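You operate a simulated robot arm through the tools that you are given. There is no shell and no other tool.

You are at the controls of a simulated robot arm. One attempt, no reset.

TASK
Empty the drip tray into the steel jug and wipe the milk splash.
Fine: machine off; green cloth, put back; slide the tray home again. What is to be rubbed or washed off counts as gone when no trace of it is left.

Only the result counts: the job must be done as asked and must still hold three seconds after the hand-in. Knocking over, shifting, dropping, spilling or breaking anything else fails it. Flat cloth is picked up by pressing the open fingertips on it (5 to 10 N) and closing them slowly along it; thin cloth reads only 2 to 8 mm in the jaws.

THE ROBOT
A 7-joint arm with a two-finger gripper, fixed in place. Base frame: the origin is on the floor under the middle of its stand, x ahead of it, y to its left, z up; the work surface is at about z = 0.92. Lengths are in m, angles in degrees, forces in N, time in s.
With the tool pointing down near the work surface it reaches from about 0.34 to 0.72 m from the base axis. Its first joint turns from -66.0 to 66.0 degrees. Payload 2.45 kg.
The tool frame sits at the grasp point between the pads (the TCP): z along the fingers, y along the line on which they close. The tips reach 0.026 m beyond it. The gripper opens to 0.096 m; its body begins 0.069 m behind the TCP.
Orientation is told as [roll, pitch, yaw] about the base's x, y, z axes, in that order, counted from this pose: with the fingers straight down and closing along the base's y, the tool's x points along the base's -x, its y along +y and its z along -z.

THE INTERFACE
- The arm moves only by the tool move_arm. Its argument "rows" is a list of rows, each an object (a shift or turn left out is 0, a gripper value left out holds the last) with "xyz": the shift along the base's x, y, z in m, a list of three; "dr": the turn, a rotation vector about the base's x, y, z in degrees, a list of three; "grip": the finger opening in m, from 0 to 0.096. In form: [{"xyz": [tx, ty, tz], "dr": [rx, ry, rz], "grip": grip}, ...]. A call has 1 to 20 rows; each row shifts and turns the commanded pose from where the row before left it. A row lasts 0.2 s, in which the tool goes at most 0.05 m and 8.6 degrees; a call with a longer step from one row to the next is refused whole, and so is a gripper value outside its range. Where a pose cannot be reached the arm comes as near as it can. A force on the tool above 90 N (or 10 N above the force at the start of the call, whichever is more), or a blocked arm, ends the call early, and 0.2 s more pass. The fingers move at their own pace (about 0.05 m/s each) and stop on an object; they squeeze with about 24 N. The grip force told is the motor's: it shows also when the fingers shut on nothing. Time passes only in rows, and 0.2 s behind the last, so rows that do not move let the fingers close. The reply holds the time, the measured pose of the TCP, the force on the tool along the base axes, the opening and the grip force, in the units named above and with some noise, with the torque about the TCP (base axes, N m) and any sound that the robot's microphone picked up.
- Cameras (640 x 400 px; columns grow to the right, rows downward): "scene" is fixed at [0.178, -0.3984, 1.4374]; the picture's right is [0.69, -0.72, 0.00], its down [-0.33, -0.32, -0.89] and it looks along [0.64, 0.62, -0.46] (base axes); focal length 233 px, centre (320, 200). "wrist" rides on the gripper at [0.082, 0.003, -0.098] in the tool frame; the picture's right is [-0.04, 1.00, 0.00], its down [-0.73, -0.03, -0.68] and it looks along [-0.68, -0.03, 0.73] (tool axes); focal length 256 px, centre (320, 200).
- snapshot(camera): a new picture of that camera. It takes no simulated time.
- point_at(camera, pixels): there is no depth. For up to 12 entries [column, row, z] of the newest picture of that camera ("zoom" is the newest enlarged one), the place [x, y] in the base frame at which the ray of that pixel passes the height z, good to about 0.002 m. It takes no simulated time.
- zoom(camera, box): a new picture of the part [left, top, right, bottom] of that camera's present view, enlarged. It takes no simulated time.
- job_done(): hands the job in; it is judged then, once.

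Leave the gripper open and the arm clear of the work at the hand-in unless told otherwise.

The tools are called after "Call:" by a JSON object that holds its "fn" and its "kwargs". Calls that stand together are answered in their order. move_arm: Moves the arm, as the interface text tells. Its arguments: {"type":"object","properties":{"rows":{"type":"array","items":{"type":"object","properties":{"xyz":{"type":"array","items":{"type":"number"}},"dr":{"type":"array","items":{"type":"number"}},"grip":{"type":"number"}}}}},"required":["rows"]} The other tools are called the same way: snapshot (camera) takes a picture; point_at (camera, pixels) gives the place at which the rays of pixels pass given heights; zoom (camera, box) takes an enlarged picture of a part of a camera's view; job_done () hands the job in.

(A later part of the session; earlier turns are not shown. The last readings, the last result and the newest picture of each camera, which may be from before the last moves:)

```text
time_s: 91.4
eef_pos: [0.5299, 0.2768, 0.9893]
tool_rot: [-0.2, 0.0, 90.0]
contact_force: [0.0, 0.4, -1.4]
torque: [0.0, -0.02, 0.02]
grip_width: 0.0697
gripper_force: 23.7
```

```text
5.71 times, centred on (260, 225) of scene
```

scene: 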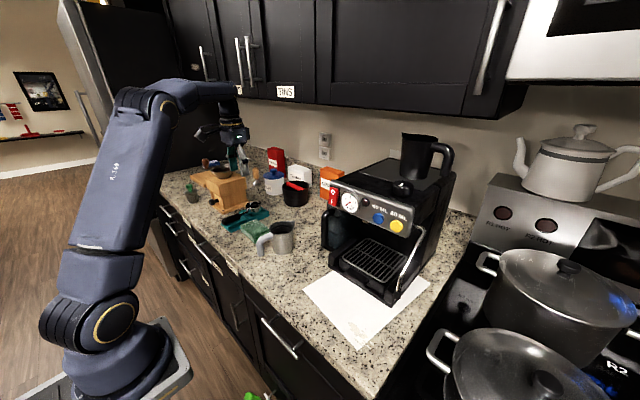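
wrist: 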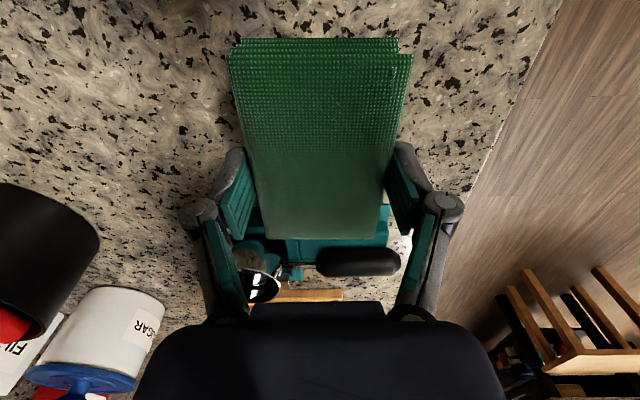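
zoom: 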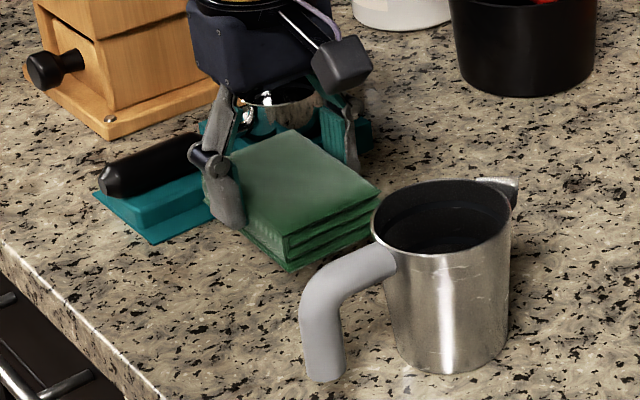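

The pad lifts cleanly as one folded block. I'll rise to z≈1.10, then travel over to the splash side, turning the yaw back to 45° on the way.

Call:
{"fn": "move_arm", "kwargs": {"rows": [{"xyz": [-0.005, 0, 0.037]}, {"xyz": [-0.01, 0, 0.037]}, {"xyz": [-0.015, 0, 0.037]}, {"xyz": [-0.015, -0.035, 0], "dr": [0, 0, -4.5]}, {"xyz": [-0.005, -0.042, 0], "dr": [0, 0, -4.5]}, {"xyz": [0, -0.045, 0], "dr": [0, 0, -4.5]}, {"xyz": [0, -0.045, 0], "dr": [0, 0, -4.5]}, {"xyz": [0, -0.045, 0], "dr": [0, 0, -4.5]}, {"xyz": [0, -0.045, 0], "dr": [0, 0, -4.5]}, {"xyz": [0, -0.045, 0], "dr": [0, 0, -4.5]}, {"xyz": [0, -0.045, 0], "dr": [0, 0, -4.5]}, {"xyz": [0, -0.045, 0], "dr": [0, 0, -4.5]}, {"xyz": [0, -0.045, 0], "dr": [0, 0, -4.5]}, {}]}}

Call:
{"fn": "snapshot", "kwargs": {"camera": "wrist"}}

Call:
{"fn": "snapshot", "kwargs": {"camera": "scene"}}

```text
time_s: 94.4
eef_pos: [0.4773, -0.1623, 1.0989]
tool_rot: [-0.2, 0.0, 45.0]
contact_force: [-0.4, 0.4, -0.5]
torque: [-0.01, -0.02, 0.03]
grip_width: 0.0694
gripper_force: 24.2
```

```text
taken
```

wrist: 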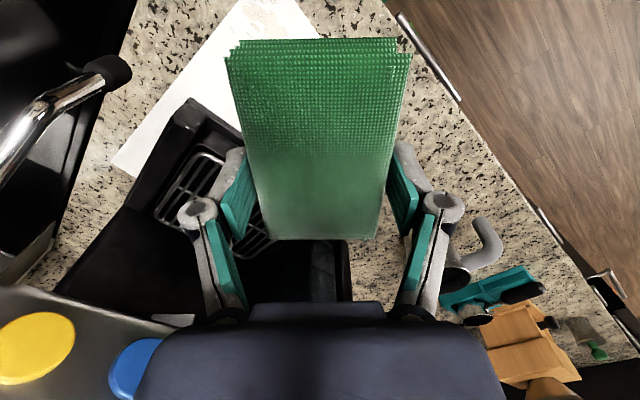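

```text
taken
```

scene: 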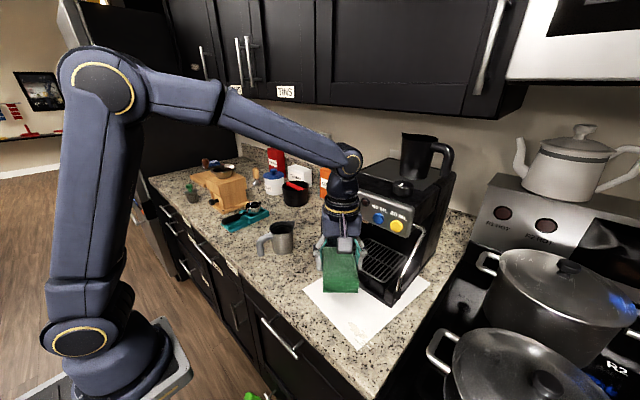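

The pad is in front of the machine. I'll zoom the scene camera on the splash to get its exact extent.

Call:
{"fn": "zoom", "kwargs": {"camera": "scene", "box": [325, 300, 405, 360]}}

```text
6.67 times, centred on (365, 330) of scene
```

zoom: 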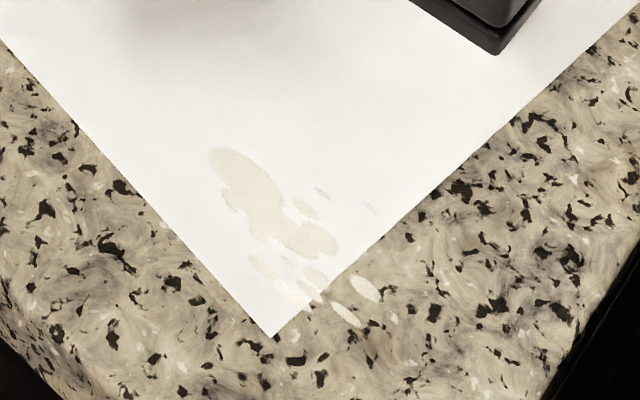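

The splash is clear: its main blob is (210–340, 148–260), the lower spots are (250–325, 255–310), the granite spots are (330–383, 273–328), and faint dots are at (322,194) and (370,207). I'll get their positions.

Call:
{"fn": "point_at", "kwargs": {"camera": "zoom", "pixels": [[210, 148, 0.92], [225, 205, 0.92], [338, 240, 0.92], [250, 258, 0.92], [275, 285, 0.92], [320, 308, 0.92], [362, 328, 0.92], [383, 300, 0.92], [355, 273, 0.92], [316, 188, 0.92], [378, 212, 0.92], [272, 338, 0.92]]}}

```text
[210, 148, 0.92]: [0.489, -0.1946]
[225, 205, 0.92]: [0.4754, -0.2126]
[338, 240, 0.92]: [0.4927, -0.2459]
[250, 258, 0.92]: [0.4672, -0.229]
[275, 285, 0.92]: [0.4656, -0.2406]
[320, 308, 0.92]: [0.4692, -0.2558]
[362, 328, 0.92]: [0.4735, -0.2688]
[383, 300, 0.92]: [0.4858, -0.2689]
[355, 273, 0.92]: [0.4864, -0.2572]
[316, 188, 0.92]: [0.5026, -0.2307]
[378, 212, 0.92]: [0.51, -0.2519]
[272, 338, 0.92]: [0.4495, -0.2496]
```

The splash spans x 0.465–0.510, y −0.269 to −0.195, and its centre is (0.487, −0.232). With the pad at 45° its footprint covers all of it. I'll move above the centre and come down to 1.5 cm over the paper.

Call:
{"fn": "move_arm", "kwargs": {"rows": [{"xyz": [0.003, -0.025, -0.02]}, {"xyz": [0.003, -0.025, -0.03]}, {"xyz": [0.0037, -0.0197, -0.03]}, {"xyz": [0, 0, -0.025]}, {"xyz": [0, 0, -0.018]}, {}]}}

Call:
{"fn": "snapshot", "kwargs": {"camera": "wrist"}}

Call:
{"fn": "zoom", "kwargs": {"camera": "scene", "box": [310, 240, 430, 360]}}

```text
time_s: 95.8
eef_pos: [0.4878, -0.2305, 0.9773]
tool_rot: [-0.1, 0.1, 45.1]
contact_force: [-0.2, 0.6, 0.1]
torque: [-0.01, 0.0, 0.02]
grip_width: 0.0694
gripper_force: 23.5
```

```text
taken
```

wrist: 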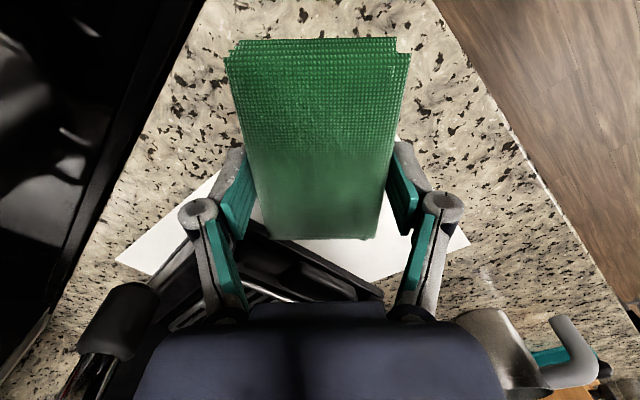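

```text
3.33 times, centred on (370, 300) of scene
```

zoom: 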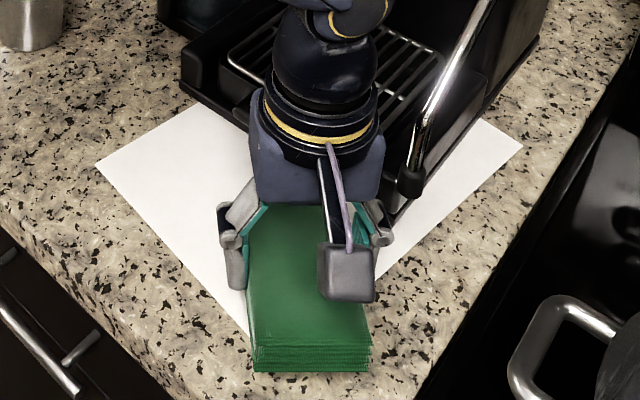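

Centred over the splash. I'll lower in small steps until the pad presses with about 8 N.

Call:
{"fn": "move_arm", "kwargs": {"rows": [{"xyz": [0, 0, -0.008]}, {"xyz": [0, 0, -0.005]}, {"xyz": [0, 0, -0.002]}, {}]}}

Call:
{"fn": "move_arm", "kwargs": {"rows": [{"xyz": [0, 0, -0.0015]}, {}]}}

```text
time_s: 96.8
eef_pos: [0.4876, -0.2317, 0.9622]
tool_rot: [-0.2, 0.0, 45.1]
contact_force: [0.2, 0.2, -0.6]
torque: [0.0, 0.0, 0.01]
grip_width: 0.0694
gripper_force: 24.4
```

```text
time_s: 97.4
eef_pos: [0.4883, -0.2301, 0.9602]
tool_rot: [-0.2, -0.1, 45.1]
contact_force: [0.1, 0.3, 0.3]
torque: [-0.03, -0.02, 0.0]
grip_width: 0.0692
gripper_force: 24.0
```

No contact yet at 0.960. I'll continue in 1 mm steps.

Call:
{"fn": "move_arm", "kwargs": {"rows": [{"xyz": [0, 0, -0.001]}, {}]}}

Call:
{"fn": "move_arm", "kwargs": {"rows": [{"xyz": [0, 0, -0.001]}, {}]}}

Call:
{"fn": "move_arm", "kwargs": {"rows": [{"xyz": [0, 0, -0.0005]}, {}]}}

```text
time_s: 98.0
eef_pos: [0.4886, -0.2294, 0.958]
tool_rot: [-0.2, 0.0, 45.0]
contact_force: [-0.3, 0.2, -1.8]
torque: [-0.02, 0.04, -0.02]
grip_width: 0.0693
gripper_force: 24.0
```

```text
time_s: 98.6
eef_pos: [0.4886, -0.2295, 0.957]
tool_rot: [-0.2, 0.1, 45.0]
contact_force: [0.2, 0.5, 4.5]
torque: [0.08, 0.19, -0.05]
grip_width: 0.0693
gripper_force: 23.9
```

```text
time_s: 99.2
eef_pos: [0.4881, -0.2304, 0.9592]
tool_rot: [-0.3, 0.0, 45.0]
contact_force: [0.1, 3.0, 15.2]
torque: [0.16, 0.26, -0.12]
grip_width: 0.0692
gripper_force: 23.8
```

15 N now, with the pressure slightly toward the robot side. I'll ease 0.3 mm, level the tool by a fraction of a degree, and start rubbing with short strokes in x and y.

Call:
{"fn": "move_arm", "kwargs": {"rows": [{"xyz": [0, 0, 0.0003], "dr": [0.25, 0.3, 0]}, {"xyz": [0.008, 0, 0]}, {"xyz": [0.008, 0, 0]}, {"xyz": [-0.008, 0, 0]}, {"xyz": [-0.008, 0, 0]}, {"xyz": [-0.008, 0, 0]}, {"xyz": [-0.008, 0, 0]}, {"xyz": [0.008, 0, 0]}, {"xyz": [0.008, 0, 0]}]}}

Call:
{"fn": "snapshot", "kwargs": {"camera": "wrist"}}

Call:
{"fn": "zoom", "kwargs": {"camera": "scene", "box": [310, 240, 430, 360]}}

```text
time_s: 101.2
eef_pos: [0.4873, -0.2302, 0.958]
tool_rot: [0.4, 0.2, 44.9]
contact_force: [-7.5, -0.6, 11.1]
torque: [0.14, 0.1, 0.07]
grip_width: 0.0693
gripper_force: 23.4
```

```text
taken
```

wrist: 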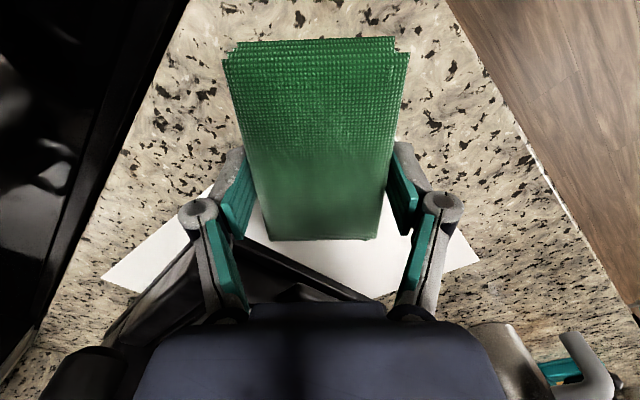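

```text
3.33 times, centred on (370, 300) of scene
```

zoom: 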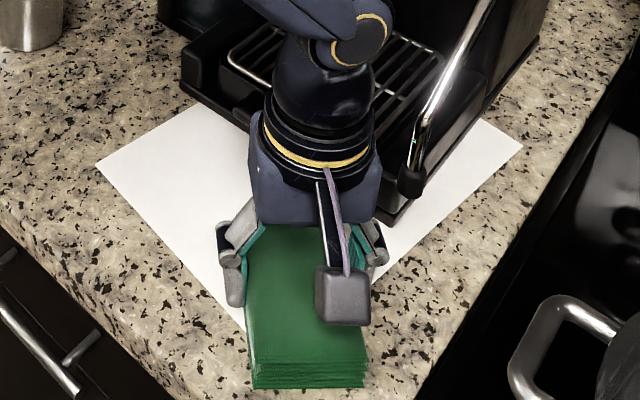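

Good rubbing contact (11 N down, 7.5 N friction), and the paper's corners at (97,163) and (522,145) haven't moved. Now strokes along y.

Call:
{"fn": "move_arm", "kwargs": {"rows": [{"xyz": [0, -0.008, 0]}, {"xyz": [0, -0.008, 0]}, {"xyz": [0, 0.008, 0]}, {"xyz": [0, 0.008, 0]}, {"xyz": [0, 0.008, 0]}, {"xyz": [0, 0.008, 0]}, {"xyz": [0, -0.008, 0]}, {"xyz": [0, -0.008, 0]}, {"xyz": [0.008, -0.008, 0]}, {"xyz": [0.008, -0.006, 0]}, {"xyz": [-0.008, 0.008, 0]}, {"xyz": [-0.008, 0.008, 0]}, {"xyz": [-0.008, 0.008, 0]}, {"xyz": [0.008, -0.01, 0]}]}}

Call:
{"fn": "move_arm", "kwargs": {"rows": [{"xyz": [0, 0, 0.005]}, {"xyz": [0, 0, 0.02]}, {"xyz": [-0.005, 0.03, 0.03]}, {"xyz": [-0.005, 0.04, 0.02]}, {"xyz": [0, 0.045, 0]}, {}]}}

Call:
{"fn": "zoom", "kwargs": {"camera": "scene", "box": [325, 300, 405, 360]}}

Call:
{"fn": "zoom", "kwargs": {"camera": "scene", "box": [290, 230, 450, 360]}}

```text
time_s: 104.2
eef_pos: [0.4886, -0.2297, 0.9576]
tool_rot: [0.4, 0.1, 45.1]
contact_force: [-0.5, 1.3, 2.8]
torque: [-0.03, -0.04, 0.02]
grip_width: 0.0691
gripper_force: 24.3
```

```text
time_s: 105.6
eef_pos: [0.4809, -0.1158, 1.033]
tool_rot: [0.2, 0.1, 45.0]
contact_force: [0.5, 0.0, -0.9]
torque: [0.03, -0.02, 0.0]
grip_width: 0.0689
gripper_force: 24.2
```

```text
6.67 times, centred on (365, 330) of scene
```

zoom: 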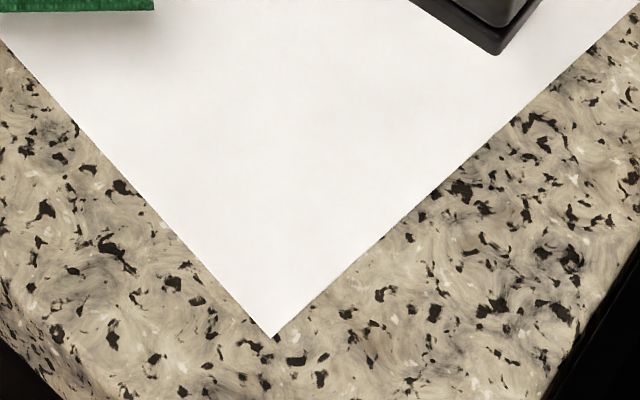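

```text
3.08 times, centred on (370, 295) of scene
```

zoom: 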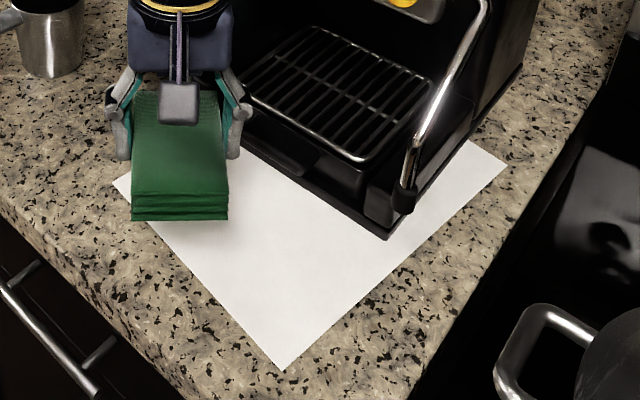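

The splash is gone and the paper's corner is still at (272,338). I'll look even closer for any faint trace.

Call:
{"fn": "zoom", "kwargs": {"camera": "scene", "box": [345, 310, 385, 350]}}

Call:
{"fn": "zoom", "kwargs": {"camera": "scene", "box": [340, 290, 400, 335]}}

```text
10.00 times, centred on (365, 330) of scene
```

zoom: 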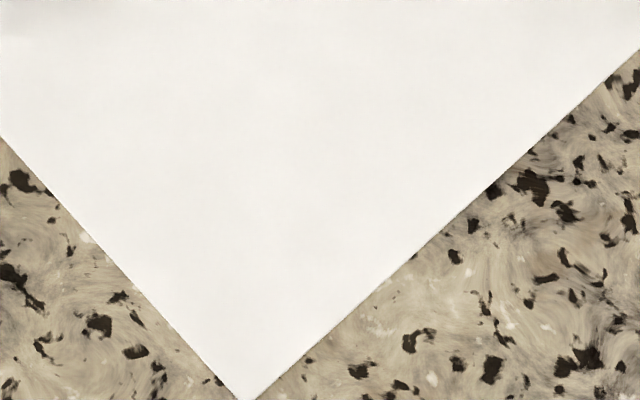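

```text
8.89 times, centred on (370, 312) of scene
```

zoom: 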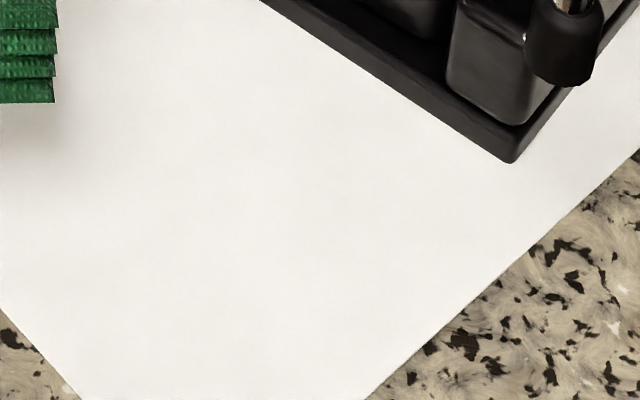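

It looks clean. To be sure no faint residue is left, since the later strokes were light, I'll do one more pass with proper pressure, going back above the spot.

Call:
{"fn": "move_arm", "kwargs": {"rows": [{"xyz": [0, -0.045, 0]}, {"xyz": [0.004, -0.04, -0.015]}, {"xyz": [0.004, -0.03, -0.025]}, {"xyz": [0, -0.001, -0.025]}, {"xyz": [0, 0, -0.008]}, {"xyz": [0, 0, -0.0015]}, {}]}}

Call:
{"fn": "move_arm", "kwargs": {"rows": [{"xyz": [0, 0, -0.001]}, {}]}}

```text
time_s: 107.2
eef_pos: [0.4869, -0.2309, 0.9571]
tool_rot: [0.2, 0.1, 45.0]
contact_force: [-0.3, 0.6, -0.8]
torque: [0.0, -0.01, -0.01]
grip_width: 0.0694
gripper_force: 24.3
```

```text
time_s: 107.8
eef_pos: [0.4852, -0.231, 0.9566]
tool_rot: [0.1, 0.1, 45.0]
contact_force: [-0.8, 0.6, 0.8]
torque: [-0.01, -0.01, -0.04]
grip_width: 0.0692
gripper_force: 23.5
```

Just touching. I'll lower another 1 mm in half steps for pressure.

Call:
{"fn": "move_arm", "kwargs": {"rows": [{"xyz": [0, 0, -0.0006]}, {}]}}

Call:
{"fn": "move_arm", "kwargs": {"rows": [{"xyz": [0, 0, -0.0005]}, {}]}}

```text
time_s: 108.4
eef_pos: [0.4868, -0.2311, 0.9573]
tool_rot: [0.0, -0.1, 45.1]
contact_force: [0.0, 1.2, 9.6]
torque: [0.1, 0.12, -0.04]
grip_width: 0.0692
gripper_force: 24.2
```

```text
time_s: 109.0
eef_pos: [0.4861, -0.2313, 0.9572]
tool_rot: [0.1, 0.1, 44.9]
contact_force: [-4.9, 1.1, 24.1]
torque: [0.08, 0.22, -0.03]
grip_width: 0.0695
gripper_force: 24.2
```

24 N is a bit much, so I'll ease back 0.5 mm to about 10 N and rub again in both directions.

Call:
{"fn": "move_arm", "kwargs": {"rows": [{"xyz": [0, 0, 0.0004]}, {"xyz": [0.008, 0, 0]}, {"xyz": [0.01, 0, 0]}, {"xyz": [-0.009, 0, 0]}, {"xyz": [-0.009, 0, 0]}, {"xyz": [-0.009, 0, 0]}, {"xyz": [-0.009, 0, 0]}, {"xyz": [0.009, 0, 0]}, {"xyz": [0.009, 0, 0]}]}}

Call:
{"fn": "move_arm", "kwargs": {"rows": [{"xyz": [0, -0.008, 0]}, {"xyz": [0, -0.008, 0]}, {"xyz": [0, 0.008, 0]}, {"xyz": [0, 0.008, 0]}, {"xyz": [0, 0.008, 0]}, {"xyz": [0, 0.008, 0]}, {"xyz": [0, -0.008, 0]}, {"xyz": [0, -0.008, 0]}, {"xyz": [0.01, -0.01, 0]}, {"xyz": [0.006, -0.006, 0]}, {"xyz": [-0.008, 0.008, 0]}, {"xyz": [-0.008, 0.008, 0]}]}}

```text
time_s: 111.0
eef_pos: [0.4864, -0.2308, 0.955]
tool_rot: [0.3, 0.1, 45.0]
contact_force: [-0.6, -0.2, -1.4]
torque: [0.03, -0.03, -0.02]
grip_width: 0.0693
gripper_force: 24.1
```

```text
time_s: 113.6
eef_pos: [0.4855, -0.2317, 0.9552]
tool_rot: [0.1, 0.1, 45.0]
contact_force: [0.2, 0.2, 0.0]
torque: [0.02, -0.02, 0.0]
grip_width: 0.0694
gripper_force: 24.0
```

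The pad has crept up a bit in the jaws, so the pressure faded. That's enough wiping. I'll lift and inspect.

Call:
{"fn": "move_arm", "kwargs": {"rows": [{"xyz": [0, 0, 0.006]}, {"xyz": [0, 0, 0.02]}, {"xyz": [-0.005, 0.03, 0.03]}, {"xyz": [-0.005, 0.04, 0.025]}, {"xyz": [0, 0.045, 0.02]}, {"xyz": [0, 0.045, 0]}, {}]}}

Call:
{"fn": "zoom", "kwargs": {"camera": "scene", "box": [325, 300, 405, 360]}}

Call:
{"fn": "zoom", "kwargs": {"camera": "scene", "box": [290, 200, 450, 350]}}

Call:
{"fn": "snapshot", "kwargs": {"camera": "wrist"}}

```text
time_s: 115.2
eef_pos: [0.4779, -0.069, 1.0584]
tool_rot: [0.3, 0.1, 45.1]
contact_force: [0.6, 0.1, 0.3]
torque: [0.03, -0.02, -0.01]
grip_width: 0.069
gripper_force: 24.1
```

```text
6.67 times, centred on (365, 330) of scene
```

zoom: 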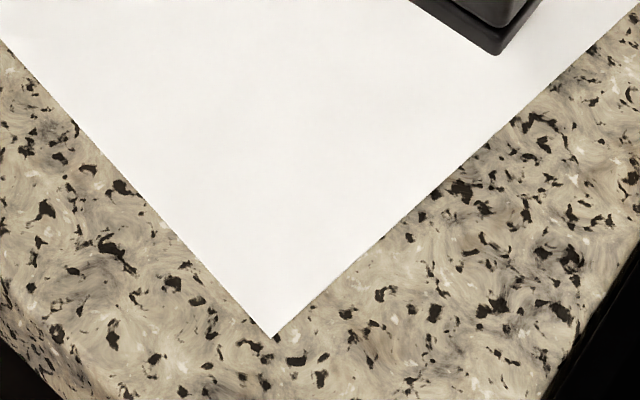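

```text
2.67 times, centred on (370, 275) of scene
```

zoom: 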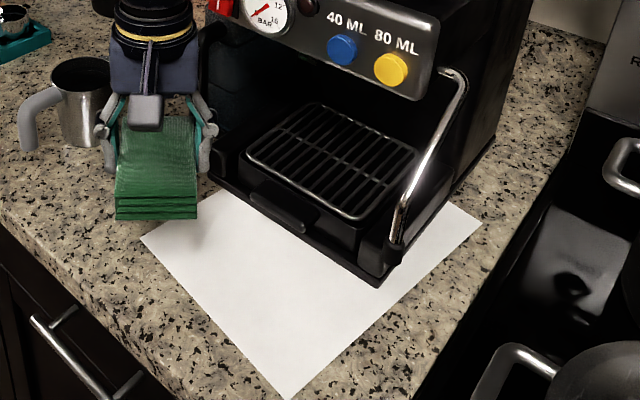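

```text
taken
```

wrist: 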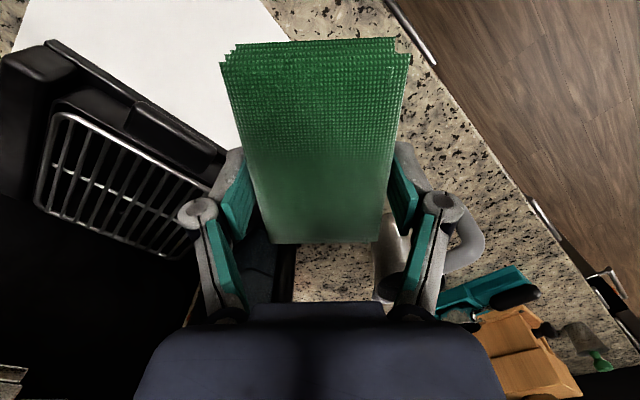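

Clean, and nothing else has moved. Now I'll return the cloth: rise to z≈1.10, travel back over to (0.529, 0.277) and turn to yaw 90°.

Call:
{"fn": "move_arm", "kwargs": {"rows": [{"xyz": [0, 0.02, 0.025], "dr": [0, 0, 4.5]}, {"xyz": [0, 0.036, 0.017], "dr": [0, 0, 4.5]}, {"xyz": [0, 0.042, 0], "dr": [0, 0, 4.5]}, {"xyz": [0, 0.042, 0], "dr": [0, 0, 4.5]}, {"xyz": [0, 0.042, 0], "dr": [0, 0, 4.5]}, {"xyz": [0.005, 0.042, 0], "dr": [0, 0, 4.5]}, {"xyz": [0.01, 0.04, 0], "dr": [0, 0, 4.5]}, {"xyz": [0.012, 0.036, 0], "dr": [0, 0, 4.5]}, {"xyz": [0.012, 0.03, 0], "dr": [0, 0, 4.5]}, {"xyz": [0.012, 0.016, 0], "dr": [0, 0, 4.5]}, {}]}}

Call:
{"fn": "snapshot", "kwargs": {"camera": "wrist"}}

Call:
{"fn": "zoom", "kwargs": {"camera": "scene", "box": [200, 170, 320, 260]}}

```text
time_s: 117.6
eef_pos: [0.5296, 0.2759, 1.1]
tool_rot: [0.2, 0.1, 90.0]
contact_force: [0.5, -0.2, -1.3]
torque: [0.01, 0.0, -0.01]
grip_width: 0.0692
gripper_force: 24.1
```

```text
taken
```

wrist: 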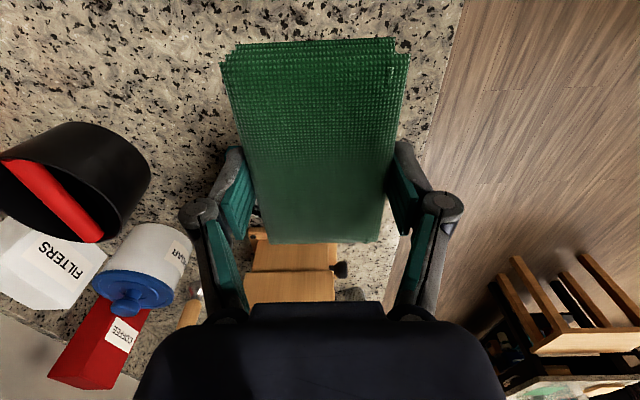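

```text
4.44 times, centred on (260, 215) of scene
```

zoom: 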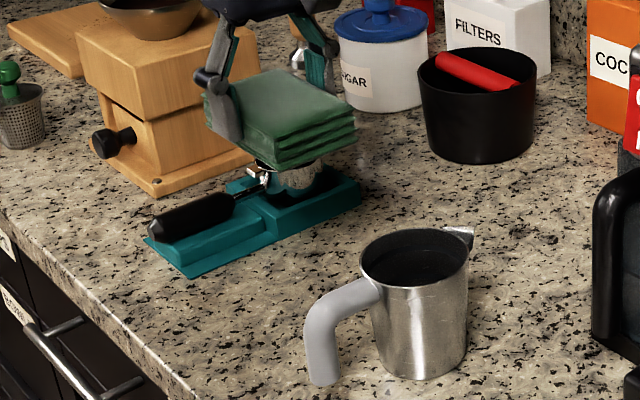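

I'm above the original place, so I'll lower to about 5 mm above the counter.

Call:
{"fn": "move_arm", "kwargs": {"rows": [{"xyz": [-0.0005, 0.0008, -0.035]}, {"xyz": [0, 0, -0.04]}, {"xyz": [0, 0, -0.035]}, {"xyz": [0, 0, -0.02]}, {"xyz": [0, 0, -0.008]}, {}]}}

Call:
{"fn": "snapshot", "kwargs": {"camera": "wrist"}}

Call:
{"fn": "zoom", "kwargs": {"camera": "scene", "box": [210, 190, 310, 260]}}

```text
time_s: 119.0
eef_pos: [0.5267, 0.275, 0.9622]
tool_rot: [0.2, 0.1, 90.0]
contact_force: [-0.6, 0.5, -0.3]
torque: [-0.02, -0.01, 0.0]
grip_width: 0.0692
gripper_force: 23.9
```

```text
taken
```

wrist: 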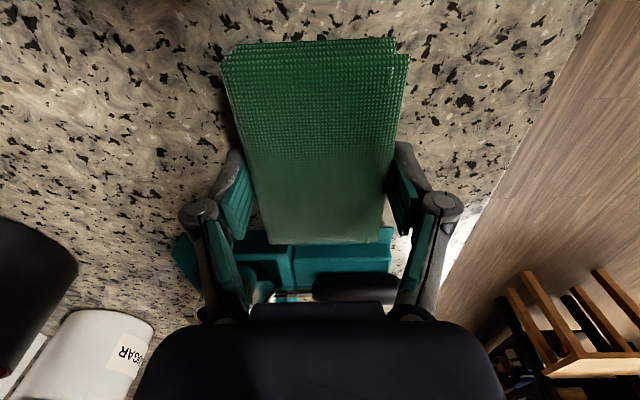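

```text
5.71 times, centred on (260, 225) of scene
```

zoom: 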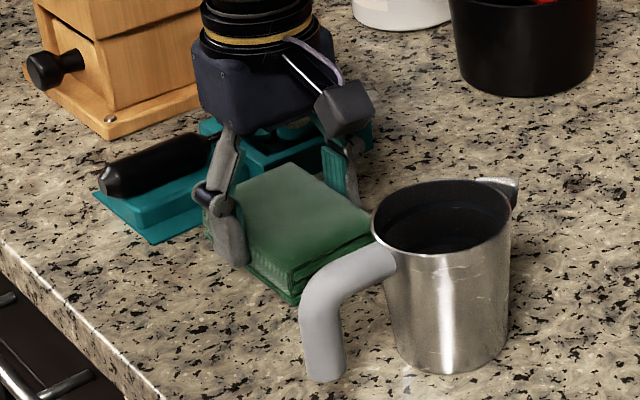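

It's close to the counter, shifted by only 1–2 mm. I'll adjust and lower in 1 mm steps until it touches.

Call:
{"fn": "move_arm", "kwargs": {"rows": [{"xyz": [0.0015, 0.0012, -0.002]}, {"xyz": [0, 0, -0.002]}, {}]}}

Call:
{"fn": "move_arm", "kwargs": {"rows": [{"xyz": [0, 0, -0.001]}, {}]}}

Call:
{"fn": "move_arm", "kwargs": {"rows": [{"xyz": [0, 0, -0.001]}, {}]}}

```text
time_s: 119.8
eef_pos: [0.5282, 0.2764, 0.9572]
tool_rot: [0.2, 0.1, 90.0]
contact_force: [0.4, -0.6, -0.5]
torque: [0.01, -0.02, 0.03]
grip_width: 0.0692
gripper_force: 24.2
```

```text
time_s: 120.4
eef_pos: [0.528, 0.2767, 0.9573]
tool_rot: [0.2, 0.1, 90.0]
contact_force: [0.4, -0.3, -0.2]
torque: [-0.02, -0.01, 0.0]
grip_width: 0.0694
gripper_force: 23.7
```

```text
time_s: 121.0
eef_pos: [0.529, 0.2779, 0.9559]
tool_rot: [0.2, -0.1, 89.9]
contact_force: [-0.8, 0.0, 2.4]
torque: [-0.06, 0.06, 0.0]
grip_width: 0.0692
gripper_force: 23.5
```

It's touching the counter with 2.4 N. I'll open slowly to release it.

Call:
{"fn": "move_arm", "kwargs": {"rows": [{"grip": 0.074}, {"grip": 0.08}, {"grip": 0.088}, {"grip": 0.096}, {"grip": 0.096}, {}]}}

Call:
{"fn": "snapshot", "kwargs": {"camera": "wrist"}}

```text
time_s: 122.4
eef_pos: [0.5286, 0.2764, 0.9557]
tool_rot: [0.2, 0.0, 89.9]
contact_force: [-1.1, -0.1, 0.4]
torque: [-0.01, -0.01, 0.01]
grip_width: 0.0961
gripper_force: 0.0
```

```text
taken
```

wrist: 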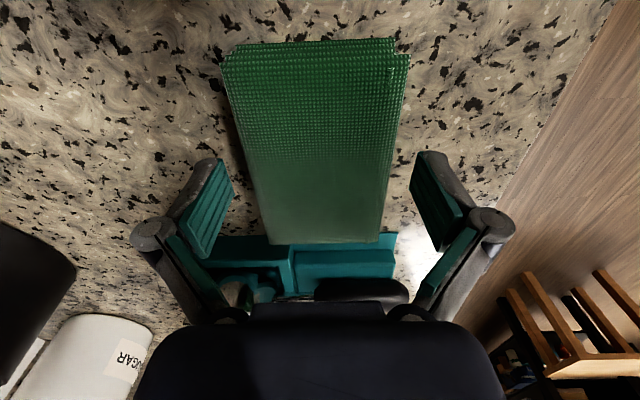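

The pad is free, with the fingers clear on both sides. I'll rise straight up and check where it lies.

Call:
{"fn": "move_arm", "kwargs": {"rows": [{"xyz": [0, 0, 0.01]}, {"xyz": [0, 0, 0.025]}, {"xyz": [0, 0, 0.03]}, {"xyz": [0, 0, 0.02]}, {}]}}

Call:
{"fn": "snapshot", "kwargs": {"camera": "wrist"}}

Call:
{"fn": "zoom", "kwargs": {"camera": "scene", "box": [235, 205, 315, 265]}}

```text
time_s: 123.6
eef_pos: [0.5271, 0.2763, 1.0416]
tool_rot: [0.2, 0.0, 90.0]
contact_force: [0.4, -0.2, -0.3]
torque: [-0.02, -0.01, -0.02]
grip_width: 0.0963
gripper_force: 0.1
```

```text
taken
```

wrist: 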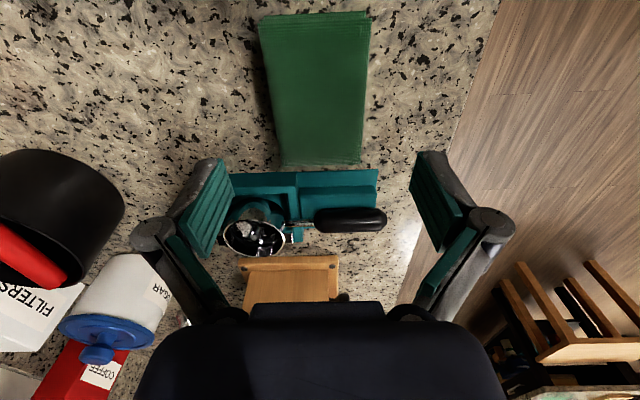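

```text
6.67 times, centred on (275, 235) of scene
```

zoom: 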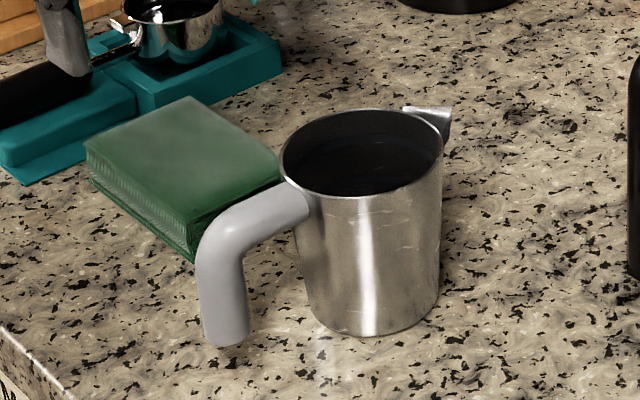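

The cloth lies back between the jug and mat, folded as before. I'll measure its corners against the original (x 0.491–0.566, y 0.221–0.331).

Call:
{"fn": "zoom", "kwargs": {"camera": "wrist", "box": [230, 0, 410, 180]}}

Call:
{"fn": "point_at", "kwargs": {"camera": "wrist", "pixels": [[259, 28, 0.942], [370, 22, 0.942], [361, 163, 0.942], [276, 165, 0.942]]}}

```text
2.22 times, centred on (320, 90) of wrist
```

zoom: 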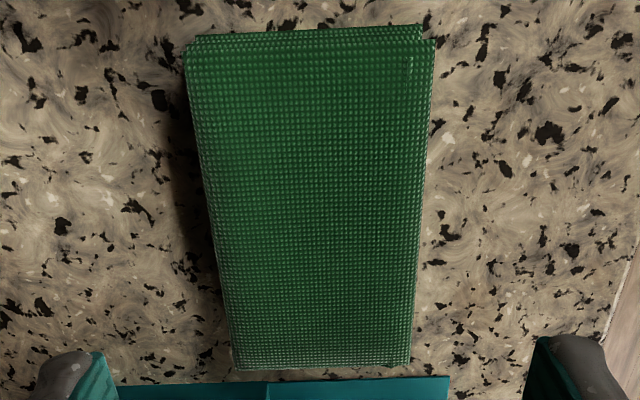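

```text
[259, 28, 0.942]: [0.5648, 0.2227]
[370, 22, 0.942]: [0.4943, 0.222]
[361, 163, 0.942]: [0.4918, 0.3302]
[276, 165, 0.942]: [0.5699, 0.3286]
```

The cloth is within about 3 mm of its original place. I'll rise well clear, turn the yaw back to 0, and return toward the start position for a final overall inspection.

Call:
{"fn": "move_arm", "kwargs": {"rows": [{"xyz": [0, 0, 0.045]}, {"xyz": [0, 0, 0.045]}, {"xyz": [-0.01, -0.01, 0.045], "dr": [0, 0, -7.5]}, {"xyz": [-0.01, -0.03, 0.035], "dr": [0, 0, -7.5]}, {"xyz": [-0.015, -0.035, 0.03], "dr": [0, 0, -7.5]}, {"xyz": [-0.015, -0.035, 0.03], "dr": [0, 0, -7.5]}, {"xyz": [-0.015, -0.04, 0.02], "dr": [0, 0, -7.5]}, {"xyz": [-0.015, -0.04, 0.01], "dr": [0, 0, -7.5]}, {"xyz": [-0.015, -0.04, 0.005], "dr": [0, 0, -7.5]}, {"xyz": [-0.015, -0.04, 0.005], "dr": [0, 0, -7.5]}, {"xyz": [-0.015, -0.04, 0.005], "dr": [0, 0, -7.5]}, {"xyz": [-0.015, -0.04, 0.005], "dr": [0, 0, -7.5]}, {"xyz": [-0.01, -0.04, 0], "dr": [0, 0, -7.5]}, {"xyz": [-0.005, -0.03, 0], "dr": [0, 0, -7.5]}, {}]}}

Call:
{"fn": "snapshot", "kwargs": {"camera": "wrist"}}

Call:
{"fn": "snapshot", "kwargs": {"camera": "scene"}}

```text
time_s: 126.8
eef_pos: [0.3748, -0.1451, 1.3213]
tool_rot: [0.2, 0.0, -0.1]
contact_force: [-0.3, 0.3, 0.3]
torque: [-0.02, -0.02, -0.03]
grip_width: 0.096
gripper_force: 0.0
```

```text
taken
```

wrist: 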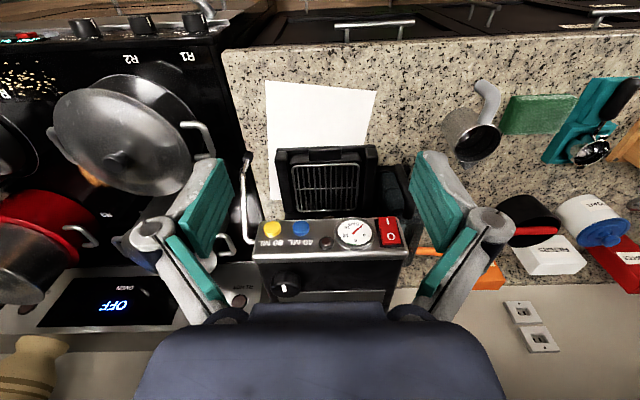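

```text
taken
```

scene: 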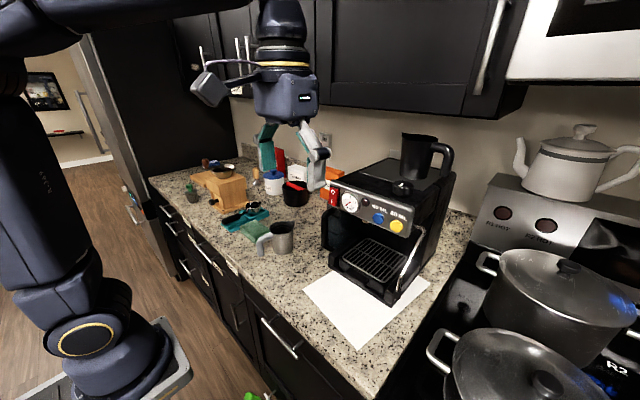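

Everything appears in place. I'll make a last close check of the tray, the paper and the counter around the jug.

Call:
{"fn": "zoom", "kwargs": {"camera": "wrist", "box": [250, 60, 400, 230]}}

Call:
{"fn": "zoom", "kwargs": {"camera": "wrist", "box": [400, 60, 600, 200]}}

Call:
{"fn": "zoom", "kwargs": {"camera": "scene", "box": [320, 235, 420, 310]}}

Call:
{"fn": "zoom", "kwargs": {"camera": "scene", "box": [250, 200, 350, 280]}}

```text
2.35 times, centred on (325, 145) of wrist
```

zoom: 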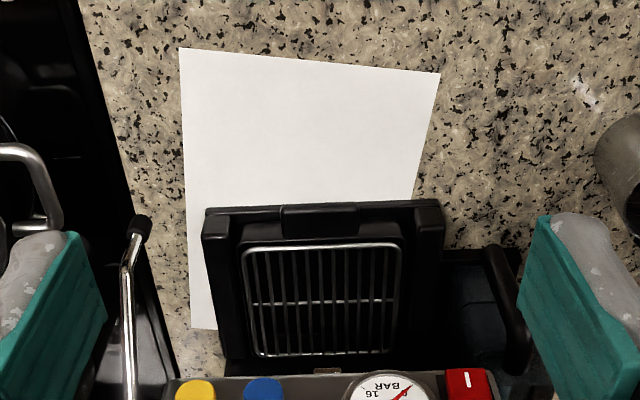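

```text
2.86 times, centred on (500, 130) of wrist
```

zoom: 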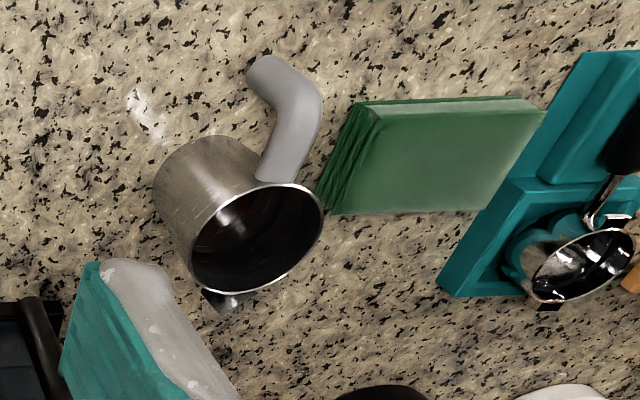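

```text
5.33 times, centred on (370, 272) of scene
```

zoom: 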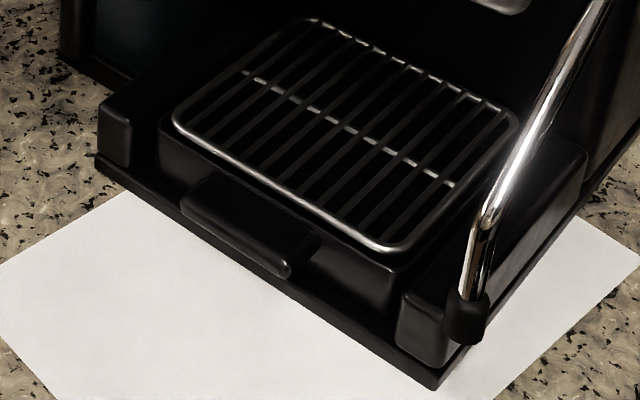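

```text
5.00 times, centred on (300, 240) of scene
```

zoom: 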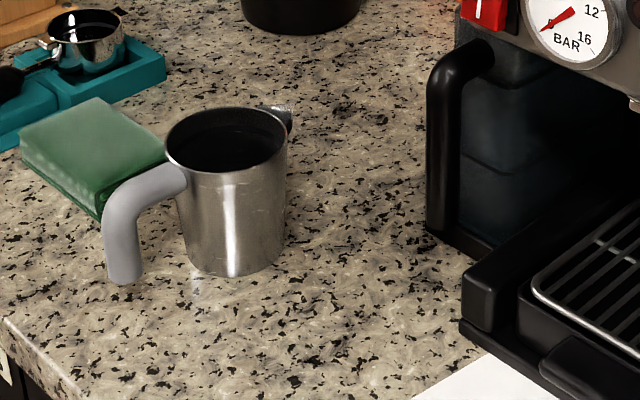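

One thing to verify: in this zoom the tray's handle corner sits about 9 px right of the original picture, which could mean it's a few millimetres deeper than before. I'll measure it with the wrist camera as I did at the start.

Call:
{"fn": "zoom", "kwargs": {"camera": "wrist", "box": [255, 120, 395, 220]}}

```text
4.00 times, centred on (325, 170) of wrist
```

zoom: 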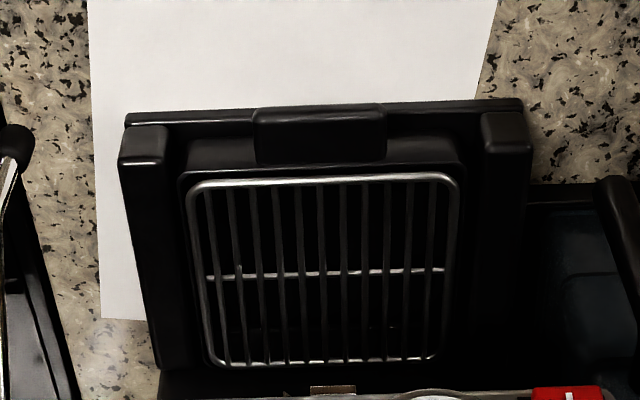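

Now I see the difference: originally the handle stuck out about 14 px past the base lip, but now it's only about 2 px. So the tray sits several millimetres deeper than before. I'll measure it.

Call:
{"fn": "point_at", "kwargs": {"camera": "zoom", "pixels": [[254, 108, 0.95], [385, 105, 0.95], [256, 162, 0.96], [386, 158, 0.96], [190, 190, 0.96], [456, 180, 0.96], [125, 118, 0.92], [522, 101, 0.92]]}}

```text
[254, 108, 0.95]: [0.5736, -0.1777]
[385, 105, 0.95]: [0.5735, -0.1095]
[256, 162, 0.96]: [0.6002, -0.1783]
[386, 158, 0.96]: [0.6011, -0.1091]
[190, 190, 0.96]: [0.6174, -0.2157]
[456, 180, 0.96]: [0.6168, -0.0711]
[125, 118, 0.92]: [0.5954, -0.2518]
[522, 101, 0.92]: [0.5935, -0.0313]
```

Both cameras agree that the tray is about 5–6 mm deeper (and ~2 mm to the right) than it originally sat. I'll grip the handle once more and pull it out by that amount. First I'll approach the handle as before.

Call:
{"fn": "move_arm", "kwargs": {"rows": [{"xyz": [0.0144, 0.0003, -0.0328], "dr": [0, -3.75, 0], "grip": 0.096}, {"xyz": [0.0144, 0.0003, -0.0328], "dr": [0, -3.75, 0]}, {"xyz": [0.0144, 0.0003, -0.0328], "dr": [0, -3.75, 0]}, {"xyz": [0.0144, 0.0003, -0.0328], "dr": [0, -3.75, 0]}, {"xyz": [0.0144, 0.0003, -0.0328], "dr": [0, -3.75, 0]}, {"xyz": [0.0144, 0.0003, -0.0328], "dr": [0, -3.75, 0]}, {"xyz": [0.0144, 0.0003, -0.0328], "dr": [0, -3.75, 0]}, {"xyz": [0.0144, 0.0003, -0.0328], "dr": [0, -3.75, 0]}, {}]}}

Call:
{"fn": "zoom", "kwargs": {"camera": "wrist", "box": [210, 80, 440, 200]}}

```text
time_s: 128.8
eef_pos: [0.4884, -0.1421, 1.0593]
tool_rot: [0.2, -29.8, 0.0]
contact_force: [-0.5, -0.6, 0.2]
torque: [0.04, -0.03, 0.01]
grip_width: 0.0962
gripper_force: 0.1
```

```text
2.78 times, centred on (325, 140) of wrist
```

zoom: 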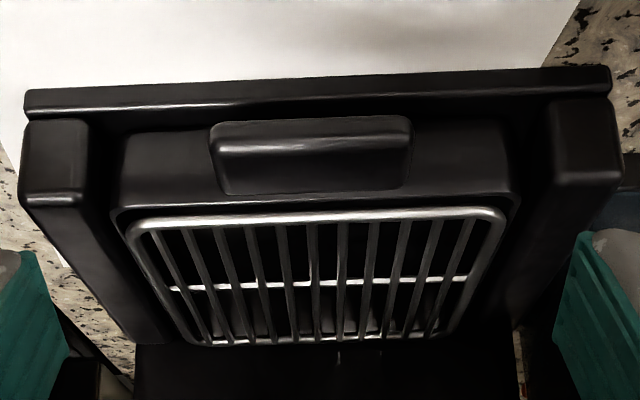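

Compared with the identical early zoom, the handle front went from row ~103 to ~121 while the lip only moved about 4 px. I'll measure the same corners.

Call:
{"fn": "point_at", "kwargs": {"camera": "wrist", "pixels": [[285.4, 113, 0.951], [358.1, 110.5, 0.951], [290, 137.5, 0.961], [357, 135, 0.961]]}}

```text
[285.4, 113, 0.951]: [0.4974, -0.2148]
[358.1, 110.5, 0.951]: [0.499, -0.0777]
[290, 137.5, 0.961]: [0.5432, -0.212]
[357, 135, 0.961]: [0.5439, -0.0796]
```

Those used the older full picture. I'll take a fresh wrist snapshot and measure again.

Call:
{"fn": "snapshot", "kwargs": {"camera": "wrist"}}

Call:
{"fn": "point_at", "kwargs": {"camera": "wrist", "pixels": [[285.4, 113, 0.951], [358.1, 110.5, 0.951], [290, 137.5, 0.961], [357, 135, 0.961], [216, 103, 0.92], [428, 95, 0.92]]}}

```text
taken
```

wrist: 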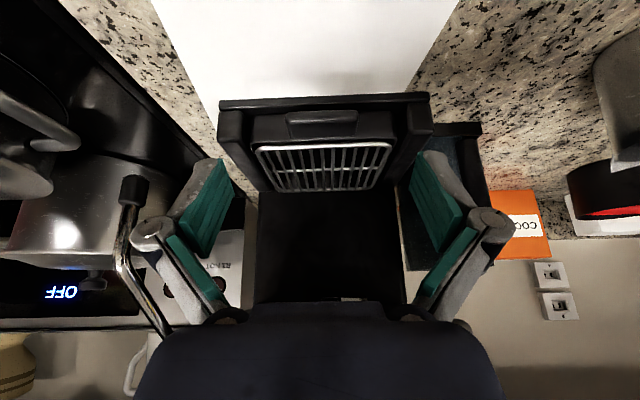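

```text
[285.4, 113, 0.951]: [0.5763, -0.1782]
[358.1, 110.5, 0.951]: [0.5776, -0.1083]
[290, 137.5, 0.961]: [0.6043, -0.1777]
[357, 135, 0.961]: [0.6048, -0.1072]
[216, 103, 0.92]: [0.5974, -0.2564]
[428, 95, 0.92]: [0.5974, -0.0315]
```

By these numbers the handle appears about 3–7 mm further in, and possibly slightly raised. I'll look closely at how the tray's front bottom edge sits on the base.

Call:
{"fn": "zoom", "kwargs": {"camera": "wrist", "box": [215, 85, 435, 200]}}

Call:
{"fn": "zoom", "kwargs": {"camera": "scene", "box": [330, 250, 400, 305]}}

```text
2.91 times, centred on (325, 142) of wrist
```

zoom: 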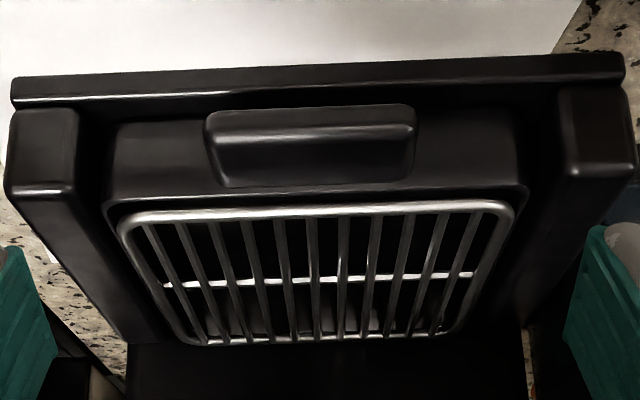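

```text
7.27 times, centred on (365, 278) of scene
```

zoom: 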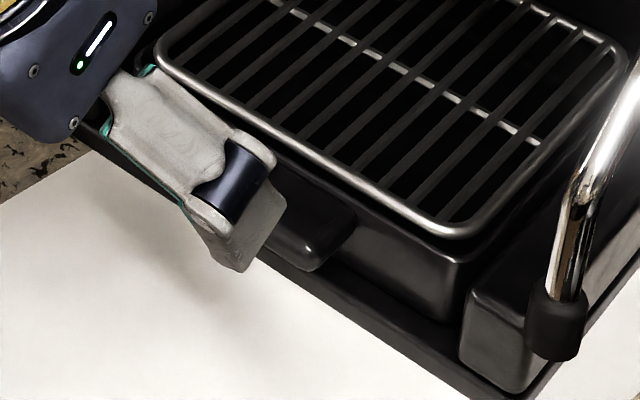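

I'll correct it: approach the handle again with open fingers along the same diagonal.

Call:
{"fn": "move_arm", "kwargs": {"rows": [{"xyz": [0.0185, 0, -0.0205]}, {"xyz": [0.0185, 0, -0.0205]}, {"xyz": [0.0185, 0, -0.0205]}, {"xyz": [0.0185, 0, -0.0205]}, {"xyz": [0.0083, 0, -0.0092]}, {"xyz": [0.0083, 0, -0.0088]}, {}]}}

Call:
{"fn": "snapshot", "kwargs": {"camera": "wrist"}}

```text
time_s: 130.4
eef_pos: [0.5815, -0.1419, 0.9594]
tool_rot: [0.2, -30.1, 0.0]
contact_force: [-0.2, -0.1, -0.1]
torque: [0.03, -0.01, 0.0]
grip_width: 0.0963
gripper_force: 0.1
```

```text
taken
```

wrist: 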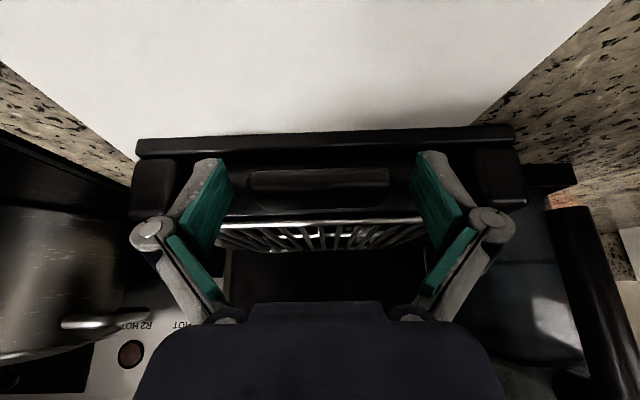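

In position with no contact. Close on the handle.

Call:
{"fn": "move_arm", "kwargs": {"rows": [{"grip": 0.082}, {"grip": 0.072}, {"grip": 0.062}, {"grip": 0.05}, {"grip": 0.05}]}}

```text
time_s: 131.6
eef_pos: [0.5812, -0.1416, 0.9583]
tool_rot: [0.2, -29.9, 0.0]
contact_force: [-13.4, 1.3, 7.0]
torque: [0.14, 0.06, -0.32]
grip_width: 0.0693
gripper_force: 24.4
```

Gripped, with some push against the tray (−13 N in x) as the fingertips extend while closing. Now I pull back 6 mm in small steps.

Call:
{"fn": "move_arm", "kwargs": {"rows": [{"xyz": [-0.002, 0, 0.0005]}, {"xyz": [-0.002, 0, 0]}, {"xyz": [-0.002, 0, 0]}, {}]}}

Call:
{"fn": "snapshot", "kwargs": {"camera": "wrist"}}

Call:
{"fn": "zoom", "kwargs": {"camera": "scene", "box": [320, 235, 420, 310]}}

```text
time_s: 132.6
eef_pos: [0.5723, -0.1416, 0.9576]
tool_rot: [0.2, -30.0, 0.0]
contact_force: [1.8, 0.3, 4.3]
torque: [0.12, -0.01, -0.04]
grip_width: 0.069
gripper_force: 23.9
```

```text
taken
```

wrist: 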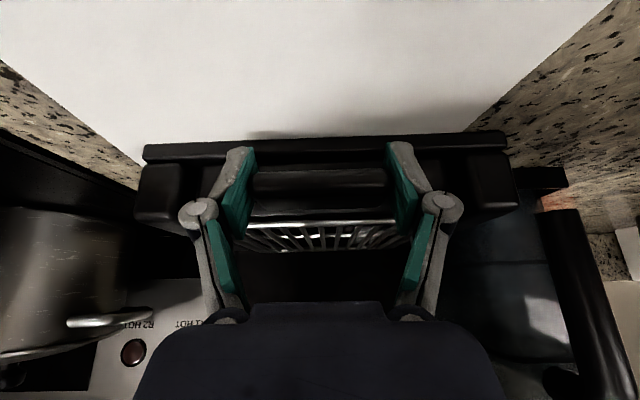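

```text
5.33 times, centred on (370, 272) of scene
```

zoom: 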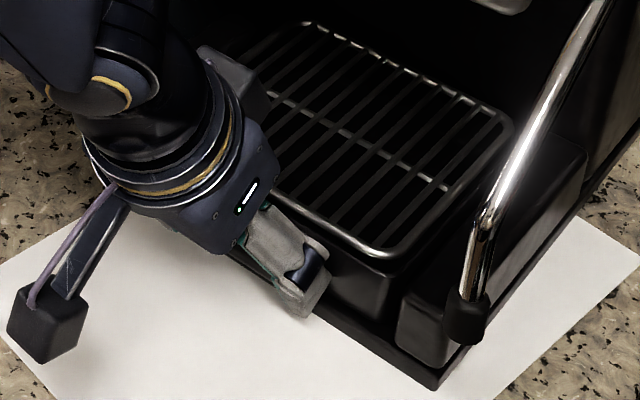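

The grate's corners are now at (512,118) and (383,258), matching the original picture. I'll release, retreat, and measure from the same viewpoint as at the beginning.

Call:
{"fn": "move_arm", "kwargs": {"rows": [{"xyz": [0, 0, 0.0003]}, {"grip": 0.075}, {"grip": 0.085}, {"grip": 0.096}, {"grip": 0.096}, {"xyz": [-0.008, 0, 0.01]}, {"xyz": [-0.014, 0, 0.016]}, {"xyz": [-0.0185, 0, 0.022]}, {"xyz": [-0.02, 0, 0.025]}, {"xyz": [-0.024, 0, 0.0287]}, {}]}}

Call:
{"fn": "snapshot", "kwargs": {"camera": "wrist"}}

Call:
{"fn": "zoom", "kwargs": {"camera": "wrist", "box": [210, 80, 440, 200]}}

Call:
{"fn": "zoom", "kwargs": {"camera": "scene", "box": [320, 235, 420, 310]}}

```text
time_s: 135.0
eef_pos: [0.4883, -0.1417, 1.0611]
tool_rot: [0.2, -29.9, 0.0]
contact_force: [-0.5, 0.7, 0.4]
torque: [0.0, 0.01, 0.0]
grip_width: 0.096
gripper_force: 0.0
```

```text
taken
```

wrist: 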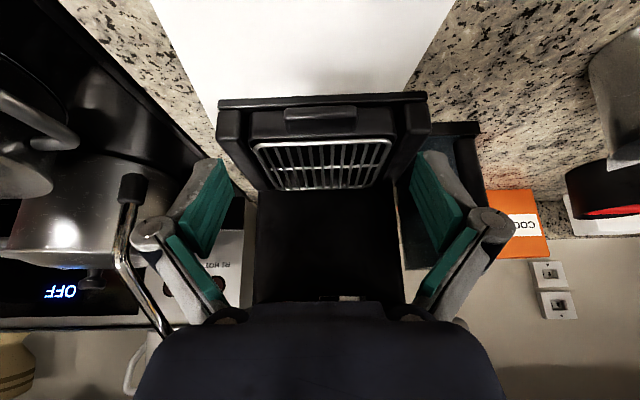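

```text
2.78 times, centred on (325, 140) of wrist
```

zoom: 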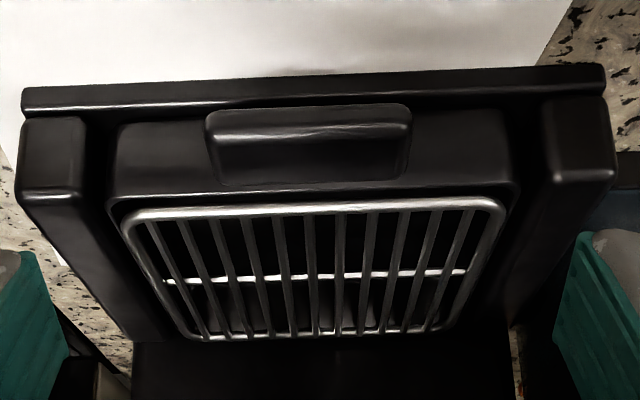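

```text
5.33 times, centred on (370, 272) of scene
```

zoom: 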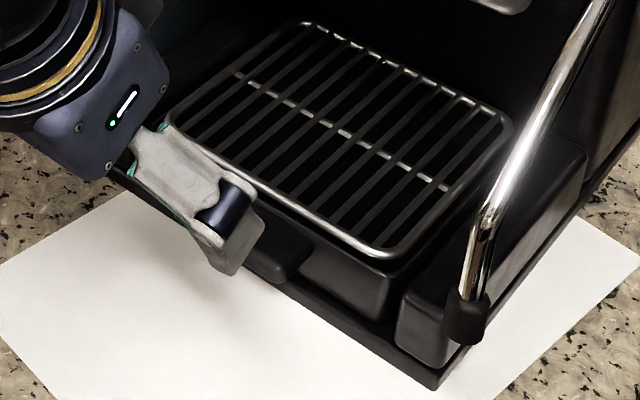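

Now the handle's front row is ~110 against the original ~104 with the same lip. I'll measure it.

Call:
{"fn": "point_at", "kwargs": {"camera": "wrist", "pixels": [[284, 109, 0.951], [357.7, 106.5, 0.951], [289, 134.5, 0.961], [356.5, 131.5, 0.961], [216, 102, 0.92], [428, 94, 0.92]]}}

Call:
{"fn": "point_at", "kwargs": {"camera": "zoom", "pixels": [[385, 258, 0.97], [512, 118, 0.97], [303, 22, 0.97], [282, 283, 0.955]]}}

```text
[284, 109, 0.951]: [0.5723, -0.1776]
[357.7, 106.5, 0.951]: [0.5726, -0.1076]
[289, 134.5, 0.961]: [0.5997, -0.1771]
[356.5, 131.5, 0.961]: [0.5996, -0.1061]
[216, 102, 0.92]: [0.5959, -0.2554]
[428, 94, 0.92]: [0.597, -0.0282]
```

```text
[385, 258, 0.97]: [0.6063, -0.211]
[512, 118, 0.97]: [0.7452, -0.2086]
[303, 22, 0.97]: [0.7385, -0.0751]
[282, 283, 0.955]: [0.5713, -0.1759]
```

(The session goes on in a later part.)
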